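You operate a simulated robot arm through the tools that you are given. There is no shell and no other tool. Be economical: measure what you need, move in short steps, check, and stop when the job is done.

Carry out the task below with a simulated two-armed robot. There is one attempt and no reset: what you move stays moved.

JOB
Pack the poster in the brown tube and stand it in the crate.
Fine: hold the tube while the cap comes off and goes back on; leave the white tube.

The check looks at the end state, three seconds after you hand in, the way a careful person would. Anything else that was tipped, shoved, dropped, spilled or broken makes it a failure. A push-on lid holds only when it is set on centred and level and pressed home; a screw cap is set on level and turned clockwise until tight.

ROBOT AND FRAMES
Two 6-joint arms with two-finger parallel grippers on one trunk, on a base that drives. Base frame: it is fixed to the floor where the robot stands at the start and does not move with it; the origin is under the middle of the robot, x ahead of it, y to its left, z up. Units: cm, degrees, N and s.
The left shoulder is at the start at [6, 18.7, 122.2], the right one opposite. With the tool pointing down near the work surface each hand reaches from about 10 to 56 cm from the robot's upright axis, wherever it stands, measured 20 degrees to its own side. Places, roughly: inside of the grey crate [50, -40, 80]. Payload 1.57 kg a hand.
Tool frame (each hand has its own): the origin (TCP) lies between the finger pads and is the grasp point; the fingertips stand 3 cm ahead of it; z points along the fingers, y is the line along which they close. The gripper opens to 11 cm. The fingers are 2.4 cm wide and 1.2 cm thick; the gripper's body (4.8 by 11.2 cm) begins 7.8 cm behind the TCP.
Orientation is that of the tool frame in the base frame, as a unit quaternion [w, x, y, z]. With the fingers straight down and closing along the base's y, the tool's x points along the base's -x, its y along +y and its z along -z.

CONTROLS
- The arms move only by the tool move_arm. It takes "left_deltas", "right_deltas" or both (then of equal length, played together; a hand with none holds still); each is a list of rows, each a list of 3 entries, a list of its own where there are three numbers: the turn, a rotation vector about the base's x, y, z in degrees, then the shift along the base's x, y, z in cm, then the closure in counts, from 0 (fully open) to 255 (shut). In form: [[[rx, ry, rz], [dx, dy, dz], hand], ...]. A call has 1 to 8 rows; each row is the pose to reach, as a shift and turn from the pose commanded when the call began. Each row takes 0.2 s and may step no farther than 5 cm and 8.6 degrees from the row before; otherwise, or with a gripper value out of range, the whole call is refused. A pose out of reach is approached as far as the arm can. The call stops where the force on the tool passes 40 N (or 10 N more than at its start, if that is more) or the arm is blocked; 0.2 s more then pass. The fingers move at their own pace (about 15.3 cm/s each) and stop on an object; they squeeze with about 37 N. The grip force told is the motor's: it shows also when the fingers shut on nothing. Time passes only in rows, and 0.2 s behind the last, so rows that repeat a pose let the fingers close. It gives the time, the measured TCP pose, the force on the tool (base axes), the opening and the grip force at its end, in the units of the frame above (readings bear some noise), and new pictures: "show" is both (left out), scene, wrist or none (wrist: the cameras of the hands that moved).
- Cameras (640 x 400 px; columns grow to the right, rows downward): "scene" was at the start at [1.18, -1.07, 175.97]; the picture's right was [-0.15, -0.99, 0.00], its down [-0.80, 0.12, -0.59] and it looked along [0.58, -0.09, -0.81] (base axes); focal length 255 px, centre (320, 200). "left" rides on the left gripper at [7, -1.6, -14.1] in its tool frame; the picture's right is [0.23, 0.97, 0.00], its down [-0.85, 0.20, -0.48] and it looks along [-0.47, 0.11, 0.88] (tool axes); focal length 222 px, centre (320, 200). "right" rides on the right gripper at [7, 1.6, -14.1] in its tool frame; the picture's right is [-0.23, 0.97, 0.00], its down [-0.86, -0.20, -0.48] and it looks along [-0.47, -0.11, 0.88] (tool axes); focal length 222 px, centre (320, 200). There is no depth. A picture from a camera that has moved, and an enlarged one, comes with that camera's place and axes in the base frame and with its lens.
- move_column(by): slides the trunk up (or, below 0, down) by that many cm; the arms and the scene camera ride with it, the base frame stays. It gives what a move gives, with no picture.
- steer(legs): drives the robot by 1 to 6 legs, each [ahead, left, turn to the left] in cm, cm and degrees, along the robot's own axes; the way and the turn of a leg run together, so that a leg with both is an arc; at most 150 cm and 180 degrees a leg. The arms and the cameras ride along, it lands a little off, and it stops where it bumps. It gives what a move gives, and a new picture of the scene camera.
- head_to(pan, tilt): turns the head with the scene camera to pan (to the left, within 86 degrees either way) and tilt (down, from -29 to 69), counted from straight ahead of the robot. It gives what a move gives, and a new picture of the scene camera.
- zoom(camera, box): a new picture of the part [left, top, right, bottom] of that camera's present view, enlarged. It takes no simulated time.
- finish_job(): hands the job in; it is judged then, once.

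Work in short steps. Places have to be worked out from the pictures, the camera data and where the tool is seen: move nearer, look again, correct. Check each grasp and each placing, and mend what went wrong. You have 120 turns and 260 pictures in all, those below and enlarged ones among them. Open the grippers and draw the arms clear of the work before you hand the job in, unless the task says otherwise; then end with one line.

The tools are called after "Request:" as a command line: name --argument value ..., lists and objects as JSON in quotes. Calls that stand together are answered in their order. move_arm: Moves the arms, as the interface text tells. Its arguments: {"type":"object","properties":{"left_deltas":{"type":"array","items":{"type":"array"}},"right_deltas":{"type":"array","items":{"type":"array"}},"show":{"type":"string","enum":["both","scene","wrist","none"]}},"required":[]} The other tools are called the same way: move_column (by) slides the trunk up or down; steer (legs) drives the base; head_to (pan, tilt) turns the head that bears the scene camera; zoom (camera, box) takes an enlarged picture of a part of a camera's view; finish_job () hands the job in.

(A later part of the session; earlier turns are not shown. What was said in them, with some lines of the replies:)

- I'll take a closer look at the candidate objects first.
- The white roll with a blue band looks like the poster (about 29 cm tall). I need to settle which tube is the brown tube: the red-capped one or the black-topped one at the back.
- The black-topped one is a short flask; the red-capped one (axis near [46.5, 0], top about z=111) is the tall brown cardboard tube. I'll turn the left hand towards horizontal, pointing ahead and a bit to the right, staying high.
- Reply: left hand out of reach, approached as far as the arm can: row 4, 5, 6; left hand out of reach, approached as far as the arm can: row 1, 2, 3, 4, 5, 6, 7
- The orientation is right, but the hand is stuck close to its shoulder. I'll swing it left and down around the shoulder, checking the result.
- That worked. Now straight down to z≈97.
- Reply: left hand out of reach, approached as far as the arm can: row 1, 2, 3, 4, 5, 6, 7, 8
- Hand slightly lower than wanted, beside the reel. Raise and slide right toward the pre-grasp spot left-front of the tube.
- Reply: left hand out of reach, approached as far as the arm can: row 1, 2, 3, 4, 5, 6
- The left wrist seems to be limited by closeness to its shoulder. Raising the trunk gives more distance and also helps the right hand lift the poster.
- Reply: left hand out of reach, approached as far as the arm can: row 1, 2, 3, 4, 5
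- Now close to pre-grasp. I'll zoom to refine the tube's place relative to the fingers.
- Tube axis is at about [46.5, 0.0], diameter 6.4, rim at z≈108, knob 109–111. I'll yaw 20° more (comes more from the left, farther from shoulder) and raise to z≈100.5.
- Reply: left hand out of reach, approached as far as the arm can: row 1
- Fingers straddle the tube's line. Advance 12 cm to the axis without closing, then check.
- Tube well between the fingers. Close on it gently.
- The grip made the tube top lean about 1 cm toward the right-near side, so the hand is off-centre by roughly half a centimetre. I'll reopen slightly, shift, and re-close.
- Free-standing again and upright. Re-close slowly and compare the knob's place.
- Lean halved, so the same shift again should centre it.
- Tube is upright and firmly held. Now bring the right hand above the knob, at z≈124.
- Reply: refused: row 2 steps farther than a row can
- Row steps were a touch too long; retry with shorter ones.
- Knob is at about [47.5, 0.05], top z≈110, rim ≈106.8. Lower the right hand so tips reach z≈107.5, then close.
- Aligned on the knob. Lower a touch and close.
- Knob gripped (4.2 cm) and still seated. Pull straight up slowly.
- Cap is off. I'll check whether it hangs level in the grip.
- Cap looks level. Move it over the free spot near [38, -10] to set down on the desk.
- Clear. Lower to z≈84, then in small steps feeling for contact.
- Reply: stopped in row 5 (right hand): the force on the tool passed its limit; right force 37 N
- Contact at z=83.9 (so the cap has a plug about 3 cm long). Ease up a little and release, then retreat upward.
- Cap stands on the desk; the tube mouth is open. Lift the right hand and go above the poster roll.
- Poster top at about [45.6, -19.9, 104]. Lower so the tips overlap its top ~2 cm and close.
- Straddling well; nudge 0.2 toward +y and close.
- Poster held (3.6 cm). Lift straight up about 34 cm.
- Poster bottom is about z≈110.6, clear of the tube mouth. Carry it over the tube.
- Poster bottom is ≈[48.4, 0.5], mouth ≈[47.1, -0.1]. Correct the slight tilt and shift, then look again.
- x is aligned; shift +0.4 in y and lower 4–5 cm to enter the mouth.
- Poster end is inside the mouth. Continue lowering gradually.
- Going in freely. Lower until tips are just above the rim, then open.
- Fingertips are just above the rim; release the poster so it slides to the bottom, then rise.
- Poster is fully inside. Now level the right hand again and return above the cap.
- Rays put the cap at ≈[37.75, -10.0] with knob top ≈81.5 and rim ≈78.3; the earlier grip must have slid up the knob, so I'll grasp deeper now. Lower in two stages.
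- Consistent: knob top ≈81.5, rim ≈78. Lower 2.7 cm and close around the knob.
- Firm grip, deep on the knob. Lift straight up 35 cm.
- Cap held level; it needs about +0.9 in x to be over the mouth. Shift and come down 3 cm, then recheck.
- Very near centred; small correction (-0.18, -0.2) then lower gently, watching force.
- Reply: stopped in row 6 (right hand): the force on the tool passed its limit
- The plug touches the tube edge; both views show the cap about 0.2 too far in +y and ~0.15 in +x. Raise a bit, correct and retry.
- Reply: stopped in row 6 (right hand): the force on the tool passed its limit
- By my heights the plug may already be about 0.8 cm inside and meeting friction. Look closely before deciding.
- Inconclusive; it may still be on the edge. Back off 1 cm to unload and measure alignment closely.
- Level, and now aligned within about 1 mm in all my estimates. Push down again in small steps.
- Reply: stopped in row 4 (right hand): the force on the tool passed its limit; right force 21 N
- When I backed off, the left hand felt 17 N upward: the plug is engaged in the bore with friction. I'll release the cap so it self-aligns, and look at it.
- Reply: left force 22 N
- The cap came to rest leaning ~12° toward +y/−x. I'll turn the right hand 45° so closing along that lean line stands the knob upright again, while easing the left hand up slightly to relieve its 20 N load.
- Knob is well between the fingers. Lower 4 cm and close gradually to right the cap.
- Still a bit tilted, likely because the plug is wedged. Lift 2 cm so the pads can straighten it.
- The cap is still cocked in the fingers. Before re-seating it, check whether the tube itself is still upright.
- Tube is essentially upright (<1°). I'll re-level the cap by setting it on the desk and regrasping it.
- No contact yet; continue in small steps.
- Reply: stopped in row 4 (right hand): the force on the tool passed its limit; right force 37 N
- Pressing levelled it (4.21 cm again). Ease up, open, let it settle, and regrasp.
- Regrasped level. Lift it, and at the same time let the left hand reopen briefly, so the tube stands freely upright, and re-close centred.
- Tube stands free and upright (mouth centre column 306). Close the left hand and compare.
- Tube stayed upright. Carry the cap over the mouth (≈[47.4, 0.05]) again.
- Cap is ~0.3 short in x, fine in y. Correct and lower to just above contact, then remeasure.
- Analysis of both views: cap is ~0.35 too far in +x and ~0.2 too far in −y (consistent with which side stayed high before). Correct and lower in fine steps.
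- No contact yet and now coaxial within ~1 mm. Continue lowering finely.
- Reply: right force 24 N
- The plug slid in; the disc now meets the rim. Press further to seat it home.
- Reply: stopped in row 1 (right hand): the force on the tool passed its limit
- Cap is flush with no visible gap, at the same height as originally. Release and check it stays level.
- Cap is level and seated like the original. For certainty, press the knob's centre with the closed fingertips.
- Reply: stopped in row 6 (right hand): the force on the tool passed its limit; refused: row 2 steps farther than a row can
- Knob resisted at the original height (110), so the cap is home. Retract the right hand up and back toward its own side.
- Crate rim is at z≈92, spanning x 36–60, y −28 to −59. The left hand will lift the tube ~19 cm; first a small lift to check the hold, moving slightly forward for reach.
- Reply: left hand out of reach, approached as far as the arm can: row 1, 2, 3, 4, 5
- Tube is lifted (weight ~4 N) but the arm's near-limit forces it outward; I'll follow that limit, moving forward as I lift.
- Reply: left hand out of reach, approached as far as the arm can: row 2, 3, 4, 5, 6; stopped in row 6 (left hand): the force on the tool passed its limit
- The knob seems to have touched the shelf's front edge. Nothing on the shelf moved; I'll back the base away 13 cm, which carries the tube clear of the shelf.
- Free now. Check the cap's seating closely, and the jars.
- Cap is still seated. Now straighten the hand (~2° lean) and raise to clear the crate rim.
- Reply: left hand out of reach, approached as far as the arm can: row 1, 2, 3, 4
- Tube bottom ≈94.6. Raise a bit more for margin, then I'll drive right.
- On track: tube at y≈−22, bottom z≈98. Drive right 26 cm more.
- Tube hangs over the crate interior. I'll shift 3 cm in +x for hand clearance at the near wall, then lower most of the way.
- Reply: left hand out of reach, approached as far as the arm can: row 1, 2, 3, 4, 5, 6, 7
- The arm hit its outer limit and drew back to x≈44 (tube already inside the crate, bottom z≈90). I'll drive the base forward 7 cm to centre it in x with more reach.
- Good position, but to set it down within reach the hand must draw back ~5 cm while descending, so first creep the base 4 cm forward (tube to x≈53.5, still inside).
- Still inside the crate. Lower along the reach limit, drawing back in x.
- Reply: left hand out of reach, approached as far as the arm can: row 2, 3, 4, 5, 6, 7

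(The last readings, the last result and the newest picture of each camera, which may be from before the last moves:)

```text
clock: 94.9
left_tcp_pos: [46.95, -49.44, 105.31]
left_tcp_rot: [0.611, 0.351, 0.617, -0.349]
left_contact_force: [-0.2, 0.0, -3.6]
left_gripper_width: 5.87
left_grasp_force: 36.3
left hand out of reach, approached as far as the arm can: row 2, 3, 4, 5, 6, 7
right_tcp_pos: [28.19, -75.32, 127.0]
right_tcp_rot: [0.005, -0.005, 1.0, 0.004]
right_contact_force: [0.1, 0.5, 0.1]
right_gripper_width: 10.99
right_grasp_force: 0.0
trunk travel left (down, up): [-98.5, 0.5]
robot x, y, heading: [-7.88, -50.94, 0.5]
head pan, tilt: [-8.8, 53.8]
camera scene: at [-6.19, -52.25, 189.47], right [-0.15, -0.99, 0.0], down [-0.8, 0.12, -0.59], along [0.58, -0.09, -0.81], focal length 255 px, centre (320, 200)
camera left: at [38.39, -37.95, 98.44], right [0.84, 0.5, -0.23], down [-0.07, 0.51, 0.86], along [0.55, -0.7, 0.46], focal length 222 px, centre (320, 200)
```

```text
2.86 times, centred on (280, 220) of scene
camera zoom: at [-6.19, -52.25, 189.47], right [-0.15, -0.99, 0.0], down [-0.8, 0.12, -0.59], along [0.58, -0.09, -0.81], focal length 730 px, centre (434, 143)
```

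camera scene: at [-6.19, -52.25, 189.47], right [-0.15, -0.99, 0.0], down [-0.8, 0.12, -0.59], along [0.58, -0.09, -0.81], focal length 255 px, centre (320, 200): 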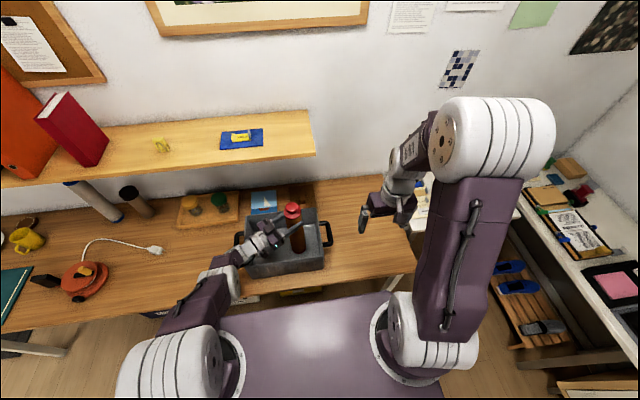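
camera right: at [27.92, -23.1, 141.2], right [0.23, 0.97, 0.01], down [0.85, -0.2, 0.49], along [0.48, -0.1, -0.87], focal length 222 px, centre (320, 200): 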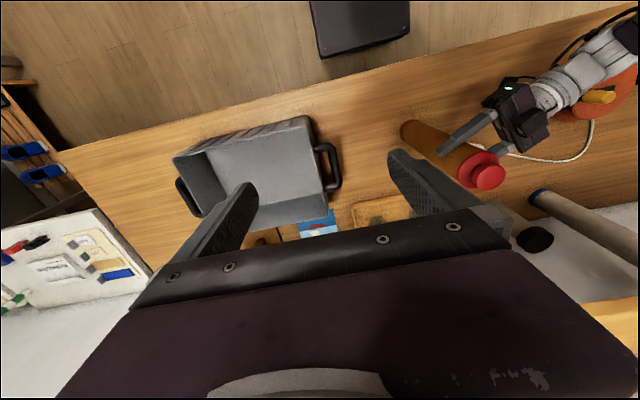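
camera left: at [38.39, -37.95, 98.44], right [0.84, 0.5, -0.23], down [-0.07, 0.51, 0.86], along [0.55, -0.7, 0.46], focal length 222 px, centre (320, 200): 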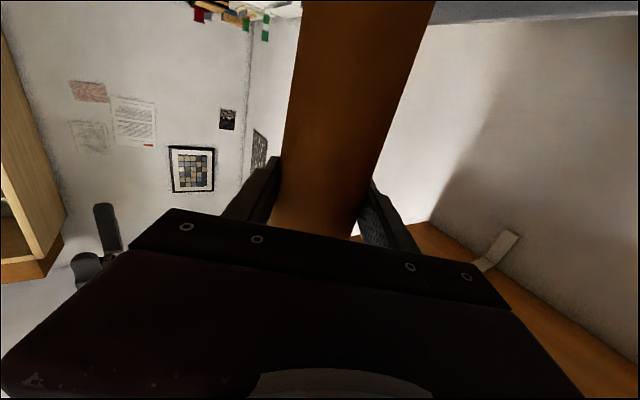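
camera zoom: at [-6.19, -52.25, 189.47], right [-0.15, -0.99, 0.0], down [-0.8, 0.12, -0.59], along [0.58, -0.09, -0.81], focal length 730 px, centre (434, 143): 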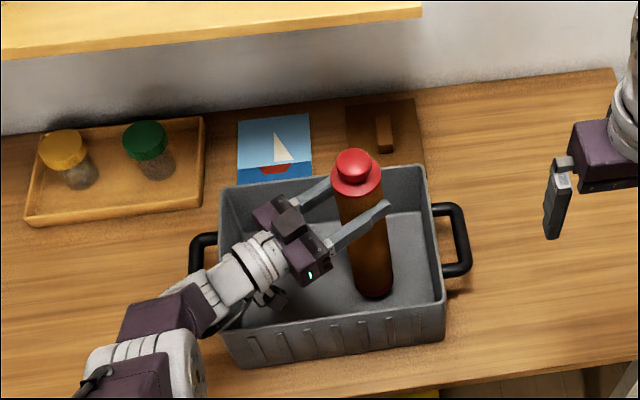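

Bottom is ~81; about 4 cm left. Creep forward 4 cm again so the final descent ends near x≈47.

Request:
steer --legs '[[4.5, 0, 0]]'

Request:
move_arm --left_deltas '[[[0, 0, 0], [-1.3, 0, -0.8], 255], [[0, 0, 0], [-2.4, 0, -1.7], 255], [[0, 0, 0], [-3.3, 0, -2.6], 255], [[0, 0, 0], [-3.3, 0, -2.6], 255]]' --show "none"

Request:
zoom --camera "scene" --box '[200, 150, 360, 290]'

```text
clock: 95.8
left_tcp_pos: [50.53, -49.53, 105.81]
left_tcp_rot: [0.614, 0.353, 0.614, -0.348]
left_contact_force: [-1.0, -0.1, -2.3]
left_gripper_width: 5.89
left_grasp_force: 36.9
right_tcp_pos: [31.45, -75.3, 127.47]
right_tcp_rot: [0.011, -0.004, 1.0, 0.005]
right_contact_force: [-1.3, -0.1, 0.3]
right_gripper_width: 11.0
right_grasp_force: 0.0
trunk travel left (down, up): [-98.5, 0.5]
robot x, y, heading: [-3.42, -50.95, 0.6]
head pan, tilt: [-8.8, 53.8]
camera scene: at [-3.51, -52.2, 189.48], right [-0.15, -0.99, 0.0], down [-0.79, 0.12, -0.6], along [0.59, -0.09, -0.8], focal length 255 px, centre (320, 200)
```

scene: 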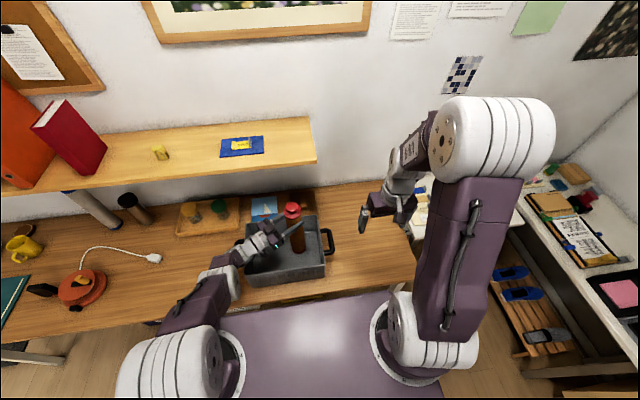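

```text
clock: 96.8
left_tcp_pos: [48.33, -49.49, 102.72]
left_tcp_rot: [0.612, 0.35, 0.618, -0.35]
left_contact_force: [0.5, 0.6, -3.1]
left_gripper_width: 5.89
left_grasp_force: 36.7
right_tcp_pos: [32.9, -75.3, 127.01]
right_tcp_rot: [0.005, -0.005, 1.0, 0.004]
right_contact_force: [0.6, 0.4, 0.5]
right_gripper_width: 11.01
right_grasp_force: 0.0
trunk travel left (down, up): [-98.5, 0.5]
robot x, y, heading: [-3.32, -51.05, 0.5]
head pan, tilt: [-8.8, 53.8]
```

```text
2.86 times, centred on (280, 220) of scene
camera zoom: at [-1.38, -52.2, 189.47], right [-0.15, -0.99, 0.0], down [-0.8, 0.12, -0.59], along [0.58, -0.09, -0.81], focal length 730 px, centre (434, 143)
```

zoom: 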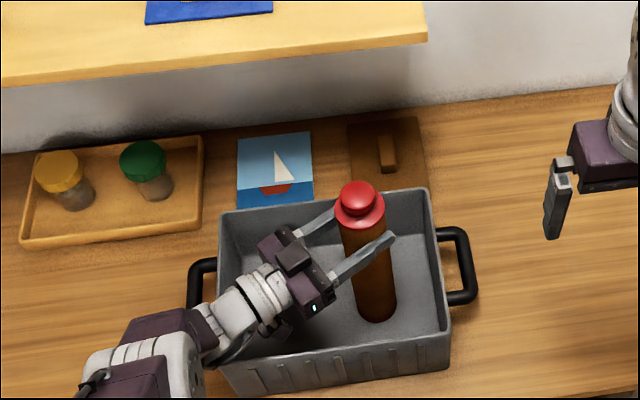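

Bottom ~78. Lower in small steps until it touches the crate floor.

Request:
move_arm --left_deltas '[[[0, 0, 0], [0, 0, -0.4], 255], [[0, 0, 0], [0, 0, -0.8], 255], [[0, 0, 0], [0, 0, -1.1], 255], [[0, 0, 0], [0, 0, -1.4], 255]]' --show "none"

Request:
zoom --camera "scene" --box '[230, 190, 330, 270]'

```text
clock: 97.8
left_tcp_pos: [47.58, -49.53, 102.36]
left_tcp_rot: [0.612, 0.35, 0.618, -0.349]
left_contact_force: [-0.4, 0.2, -3.1]
left_gripper_width: 5.9
left_grasp_force: 36.8
left hand out of reach, approached as far as the arm can: row 2, 3, 4
right_tcp_pos: [32.5, -75.38, 127.09]
right_tcp_rot: [0.006, -0.004, 1.0, 0.005]
right_contact_force: [-0.5, 0.7, -0.4]
right_gripper_width: 10.99
right_grasp_force: 0.0
trunk travel left (down, up): [-98.5, 0.5]
robot x, y, heading: [-3.25, -51.18, 0.7]
head pan, tilt: [-8.8, 53.8]
```

```text
5.00 times, centred on (280, 230) of scene
camera zoom: at [-1.95, -52.19, 189.47], right [-0.15, -0.99, 0.0], down [-0.8, 0.12, -0.59], along [0.58, -0.09, -0.81], focal length 1277 px, centre (520, 50)
```

zoom: 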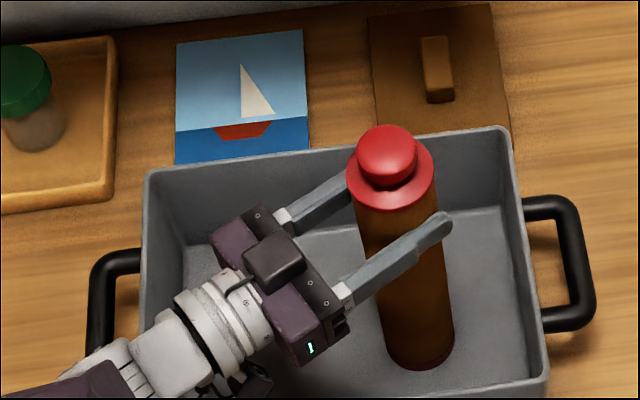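

At the arm's outer limit again; use the trunk for the last centimetre.

Request:
move_column --by -0.8

```text
clock: 98.3
left_tcp_pos: [47.63, -49.66, 102.21]
left_tcp_rot: [0.617, 0.352, 0.612, -0.348]
left_contact_force: [0.9, -2.0, 37.7]
left_gripper_width: 5.91
left_grasp_force: 36.9
right_tcp_pos: [32.19, -75.51, 126.44]
right_tcp_rot: [0.008, -0.004, 1.0, 0.004]
right_contact_force: [0.2, -0.2, 0.1]
right_gripper_width: 10.99
right_grasp_force: 0.1
trunk travel left (down, up): [-97.7, 1.3]
robot x, y, heading: [-3.04, -50.75, 0.3]
head pan, tilt: [-8.8, 53.8]
```

Contact (38 N). Back off 0.5 and inspect whether it's the tube on the floor.

Request:
move_column --by 0.5

Request:
zoom --camera "scene" --box '[230, 200, 330, 280]'

Request:
zoom --camera "right" --box '[300, 0, 640, 250]'

```text
clock: 98.9
left_tcp_pos: [47.47, -49.38, 102.28]
left_tcp_rot: [0.613, 0.35, 0.617, -0.348]
left_contact_force: [6.0, -1.8, 20.2]
left_gripper_width: 5.93
left_grasp_force: 37.1
right_tcp_pos: [32.24, -75.34, 126.89]
right_tcp_rot: [0.006, -0.004, 1.0, 0.004]
right_contact_force: [-0.7, 0.3, 0.4]
right_gripper_width: 10.99
right_grasp_force: 0.1
trunk travel left (down, up): [-98.2, 0.8]
robot x, y, heading: [-2.85, -51.14, 0.3]
head pan, tilt: [-8.8, 53.8]
```

```text
5.00 times, centred on (280, 240) of scene
camera zoom: at [-2.15, -52.25, 189.17], right [-0.15, -0.99, 0.0], down [-0.8, 0.12, -0.59], along [0.59, -0.09, -0.81], focal length 1277 px, centre (520, 0)
```

zoom: 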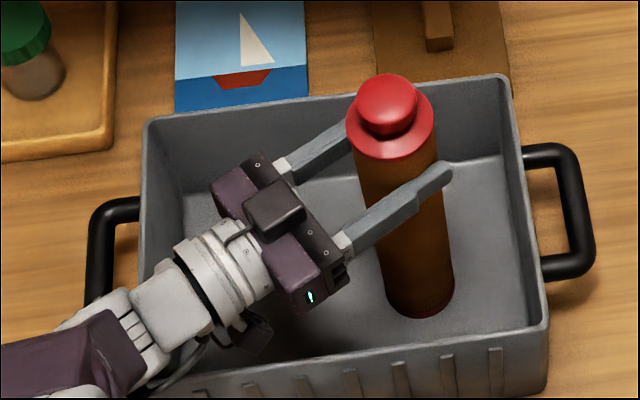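

```text
1.60 times, centred on (470, 125) of right
camera zoom: at [25.1, -73.79, 140.9], right [0.22, 0.98, 0.01], down [0.85, -0.2, 0.49], along [0.48, -0.1, -0.87], focal length 355 px, centre (80, 320)
```

zoom: 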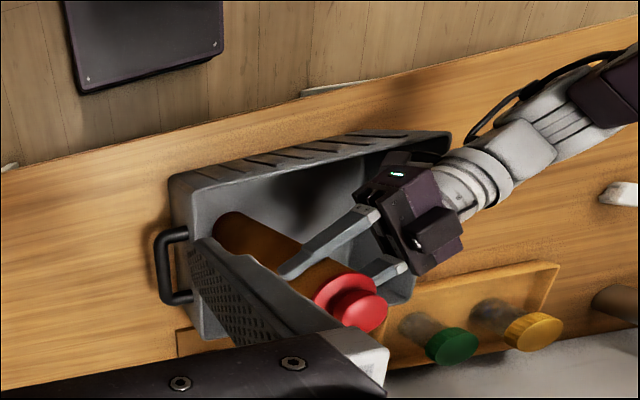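

The tube appears to be standing on the crate floor. Open the left fingers slightly and check that it stands.

Request:
move_arm --left_deltas '[[[0, 0, 0], [0, 0, 0], 120], [[0, 0, 0], [0, 0, 0], 105], [[0, 0, 0], [0, 0, 0], 95], [[0, 0, 0], [0, 0, 0], 80], [[0, 0, 0], [0, 0, 0], 80]]' --show "none"

Request:
zoom --camera "scene" --box '[230, 200, 330, 280]'

Request:
zoom --camera "right" --box '[300, 0, 640, 250]'

```text
clock: 100.1
left_tcp_pos: [47.55, -49.45, 102.04]
left_tcp_rot: [0.611, 0.35, 0.618, -0.349]
left_contact_force: [0.0, -0.7, -0.1]
left_gripper_width: 7.56
left_grasp_force: 0.1
right_tcp_pos: [32.51, -75.32, 126.85]
right_tcp_rot: [0.006, -0.004, 1.0, 0.005]
right_contact_force: [-0.6, -0.3, 0.2]
right_gripper_width: 10.99
right_grasp_force: 0.0
trunk travel left (down, up): [-98.2, 0.8]
robot x, y, heading: [-3.32, -51.16, 0.3]
head pan, tilt: [-8.8, 53.8]
```

```text
5.00 times, centred on (280, 240) of scene
camera zoom: at [-1.92, -52.2, 189.17], right [-0.15, -0.99, 0.0], down [-0.8, 0.12, -0.59], along [0.58, -0.09, -0.81], focal length 1277 px, centre (520, 0)
```

zoom: 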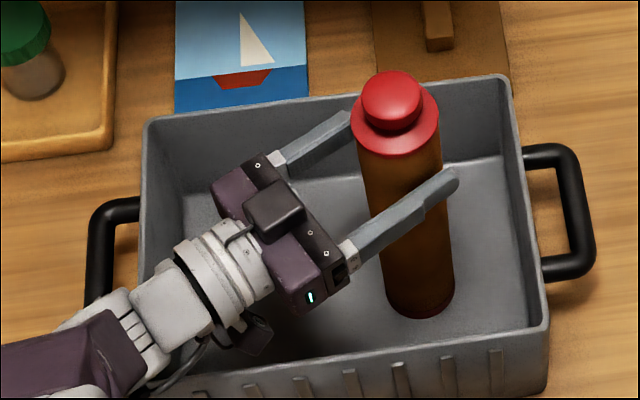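

```text
1.60 times, centred on (470, 125) of right
camera zoom: at [25.26, -73.75, 140.87], right [0.22, 0.98, 0.01], down [0.85, -0.2, 0.49], along [0.48, -0.1, -0.87], focal length 355 px, centre (80, 320)
```

zoom: 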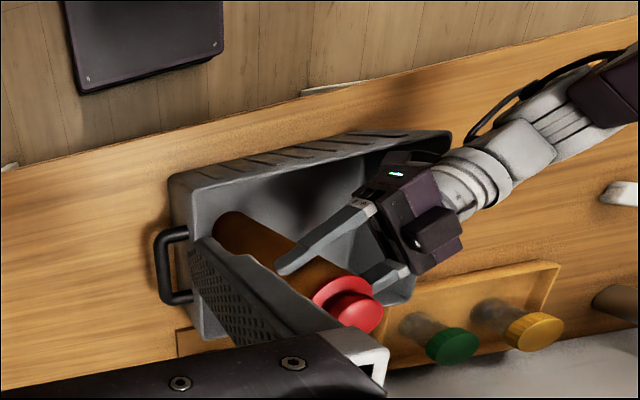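

Tube stands on its own with the cap on. Open fully and raise via trunk, then try raising the hand a little with the fingers still straddling.

Request:
move_arm --left_deltas '[[[0, 0, 0], [0, 0, 0], 40], [[0, 0, 0], [0, 0, 0], 0], [[0, 0, 0], [0, 0, 0], 0]]' --show "none"

Request:
move_column --by 0.8

Request:
move_arm --left_deltas '[[[0, 0, 0], [0, 0, 0.7], 0], [[0, 0, 0], [0.3, 0, 1.5], 0], [[0, 0, 0], [0.6, 0, 2.3], 0]]' --show "none"

Request:
zoom --camera "scene" --box '[230, 200, 330, 280]'

```text
clock: 100.9
left_tcp_pos: [47.65, -49.46, 102.02]
left_tcp_rot: [0.611, 0.35, 0.618, -0.349]
left_contact_force: [-0.8, 0.2, -0.4]
left_gripper_width: 10.99
left_grasp_force: 0.1
right_tcp_pos: [32.46, -75.29, 126.91]
right_tcp_rot: [0.005, -0.005, 1.0, 0.004]
right_contact_force: [0.8, 0.1, 0.3]
right_gripper_width: 11.03
right_grasp_force: 0.1
trunk travel left (down, up): [-98.2, 0.8]
robot x, y, heading: [-3.18, -50.7, 0.2]
head pan, tilt: [-8.8, 53.8]
```

```text
clock: 101.5
left_tcp_pos: [47.71, -49.56, 102.81]
left_tcp_rot: [0.611, 0.351, 0.617, -0.35]
left_contact_force: [0.2, -0.2, 0.3]
left_gripper_width: 10.97
left_grasp_force: 0.0
right_tcp_pos: [32.52, -75.2, 127.61]
right_tcp_rot: [0.006, -0.004, 1.0, 0.004]
right_contact_force: [-0.6, 0.4, -0.4]
right_gripper_width: 11.0
right_grasp_force: 0.0
trunk travel left (down, up): [-99.0, 0.0]
robot x, y, heading: [-3.04, -51.23, 0.2]
head pan, tilt: [-8.8, 53.8]
```

```text
clock: 102.2
left_tcp_pos: [49.03, -49.41, 104.28]
left_tcp_rot: [0.612, 0.35, 0.617, -0.35]
left_contact_force: [-0.9, -0.7, -0.9]
left_gripper_width: 11.01
left_grasp_force: 0.0
left hand out of reach, approached as far as the arm can: row 2, 3
right_tcp_pos: [32.59, -75.32, 127.67]
right_tcp_rot: [0.006, -0.004, 1.0, 0.005]
right_contact_force: [0.0, 0.8, -0.1]
right_gripper_width: 11.01
right_grasp_force: 0.1
trunk travel left (down, up): [-99.0, 0.0]
robot x, y, heading: [-3.0, -51.07, 0.4]
head pan, tilt: [-8.8, 53.8]
```

```text
5.00 times, centred on (280, 240) of scene
camera zoom: at [-1.82, -52.2, 189.97], right [-0.15, -0.99, 0.0], down [-0.8, 0.12, -0.59], along [0.58, -0.09, -0.81], focal length 1277 px, centre (520, 0)
```

zoom: 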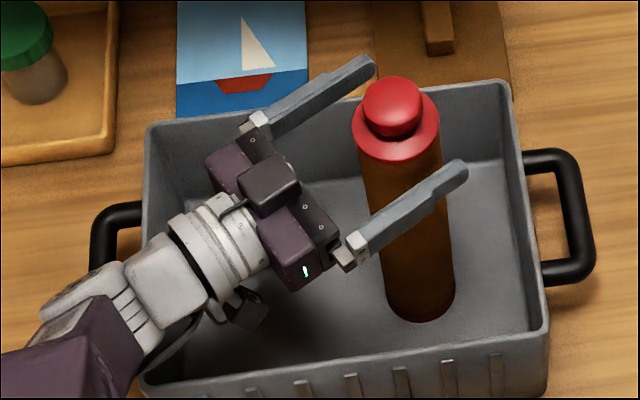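

Hand is straddling, higher now. Retreat the hand along its own axis by driving the base back and left.

Request:
steer --legs '[[-6.6, 10.2, 0]]'

Request:
zoom --camera "scene" --box '[230, 150, 430, 290]'

```text
clock: 103.5
left_tcp_pos: [42.48, -39.84, 104.26]
left_tcp_rot: [0.611, 0.351, 0.617, -0.35]
left_contact_force: [-0.5, -0.3, 0.4]
left_gripper_width: 10.97
left_grasp_force: 0.0
right_tcp_pos: [26.13, -65.75, 127.6]
right_tcp_rot: [0.005, -0.004, 1.0, 0.006]
right_contact_force: [1.3, -0.4, -0.3]
right_gripper_width: 11.0
right_grasp_force: 0.0
trunk travel left (down, up): [-99.0, 0.0]
robot x, y, heading: [-9.87, -41.16, 0.4]
head pan, tilt: [-8.8, 53.8]
camera scene: at [-8.21, -42.81, 189.97], right [-0.15, -0.99, 0.0], down [-0.8, 0.12, -0.59], along [0.58, -0.09, -0.81], focal length 255 px, centre (320, 200)
```

scene: 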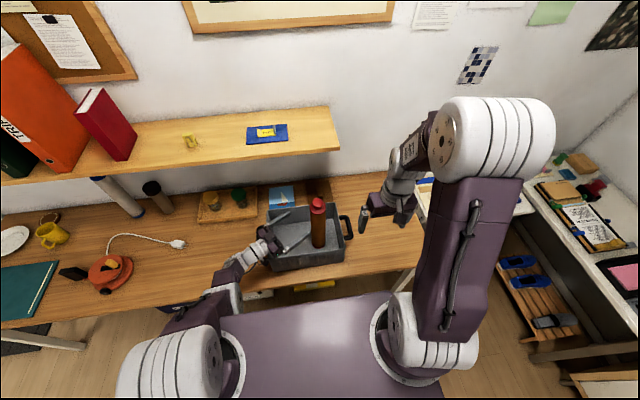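

```text
2.86 times, centred on (330, 220) of scene
camera zoom: at [-8.21, -42.81, 189.97], right [-0.15, -0.99, 0.0], down [-0.8, 0.12, -0.59], along [0.58, -0.09, -0.81], focal length 730 px, centre (291, 143)
```

zoom: 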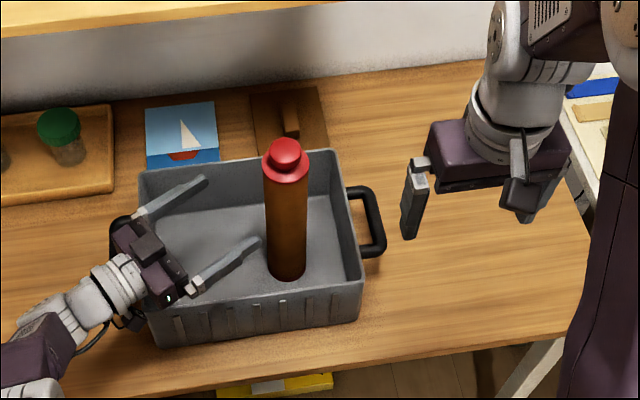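

The tube stands free in the crate. Continue retreating the robot back from the bench.

Request:
steer --legs '[[-10, 8, 0], [-14, 0, 0]]'

Request:
zoom --camera "scene" --box '[270, 130, 430, 230]'

Request:
zoom --camera "scene" --box '[0, 60, 320, 260]'

```text
clock: 105.7
left_tcp_pos: [18.19, -31.76, 104.3]
left_tcp_rot: [0.61, 0.352, 0.617, -0.352]
left_contact_force: [-0.3, 0.3, 1.3]
left_gripper_width: 10.99
left_grasp_force: 0.2
right_tcp_pos: [1.57, -57.51, 127.5]
right_tcp_rot: [0.005, -0.002, 1.0, 0.003]
right_contact_force: [-0.2, -0.4, -0.2]
right_gripper_width: 10.98
right_grasp_force: 0.1
trunk travel left (down, up): [-99.0, 0.0]
robot x, y, heading: [-34.41, -33.21, -0.0]
head pan, tilt: [-8.8, 53.8]
camera scene: at [-32.66, -34.26, 189.97], right [-0.15, -0.99, 0.0], down [-0.8, 0.12, -0.59], along [0.58, -0.09, -0.81], focal length 255 px, centre (320, 200)
```

scene: 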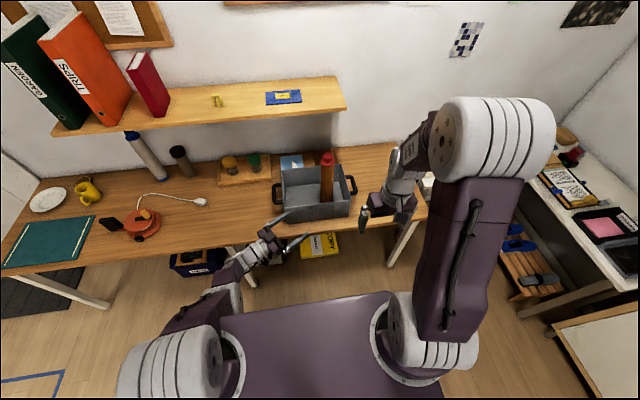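

```text
4.00 times, centred on (350, 180) of scene
camera zoom: at [-32.66, -34.26, 189.97], right [-0.15, -0.99, 0.0], down [-0.8, 0.12, -0.59], along [0.58, -0.09, -0.81], focal length 1022 px, centre (200, 280)
```

zoom: 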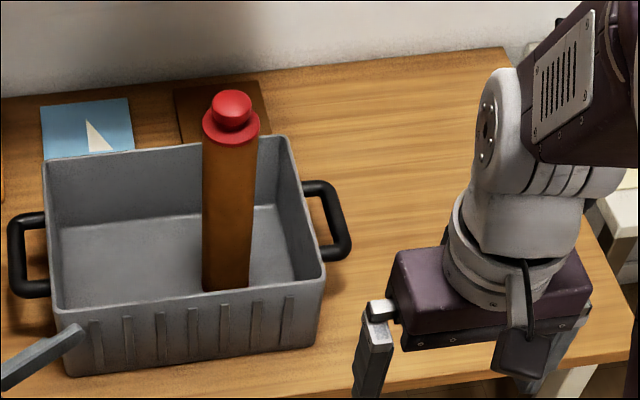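

```text
2.00 times, centred on (160, 160) of scene
camera zoom: at [-32.66, -34.26, 189.97], right [-0.15, -0.99, 0.0], down [-0.8, 0.12, -0.59], along [0.58, -0.09, -0.81], focal length 511 px, centre (640, 280)
```

zoom: 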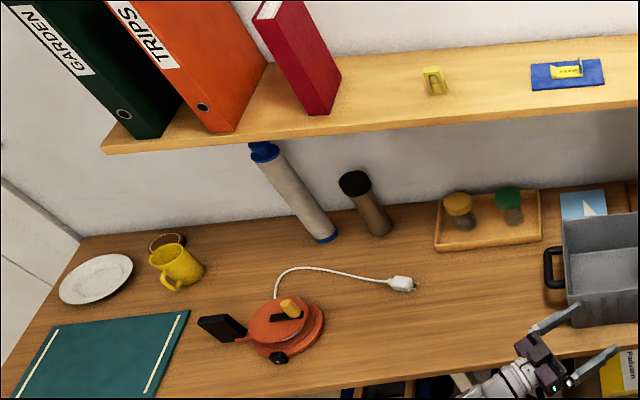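

Everything else is undisturbed. One last close look at the cap seating.

Request:
zoom --camera "scene" --box '[308, 145, 348, 175]'

Request:
zoom --camera "right" --box '[220, 100, 480, 280]'

```text
13.33 times, centred on (328, 160) of scene
camera zoom: at [-32.66, -34.26, 189.97], right [-0.15, -0.99, 0.0], down [-0.8, 0.12, -0.59], along [0.58, -0.09, -0.81], focal length 3405 px, centre (213, 733)
```

zoom: 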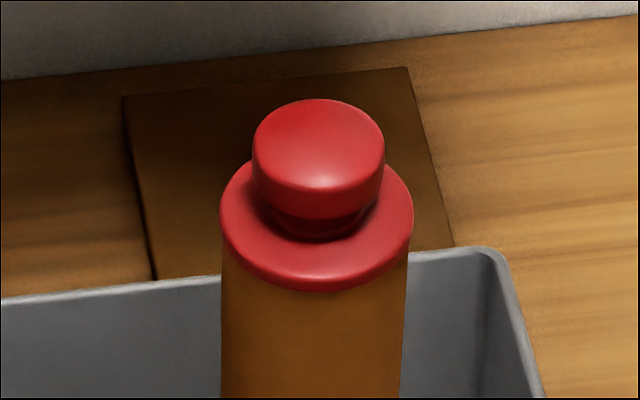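

```text
2.22 times, centred on (350, 190) of right
camera zoom: at [-5.64, -55.98, 141.65], right [0.22, 0.97, 0.01], down [0.85, -0.2, 0.49], along [0.47, -0.1, -0.87], focal length 494 px, centre (253, 222)
```

zoom: 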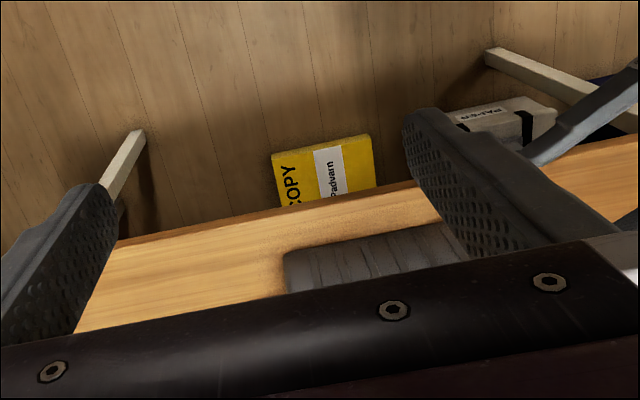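

The cap sits level and flush, the tube stands upright in the crate, and both open hands are clear of the work. Handing in.

Request:
finish_job

```text
The job is handed in.
```

The poster is inside the brown tube, the cap is back on and pressed home, and the tube stands upright in the grey crate. I left the white tube where it was. While I was lifting the brown tube, its capped top briefly bumped something, probably the front edge of the shelf. Close views afterwards showed the cap still seated and nothing on the shelf or desk visibly moved.
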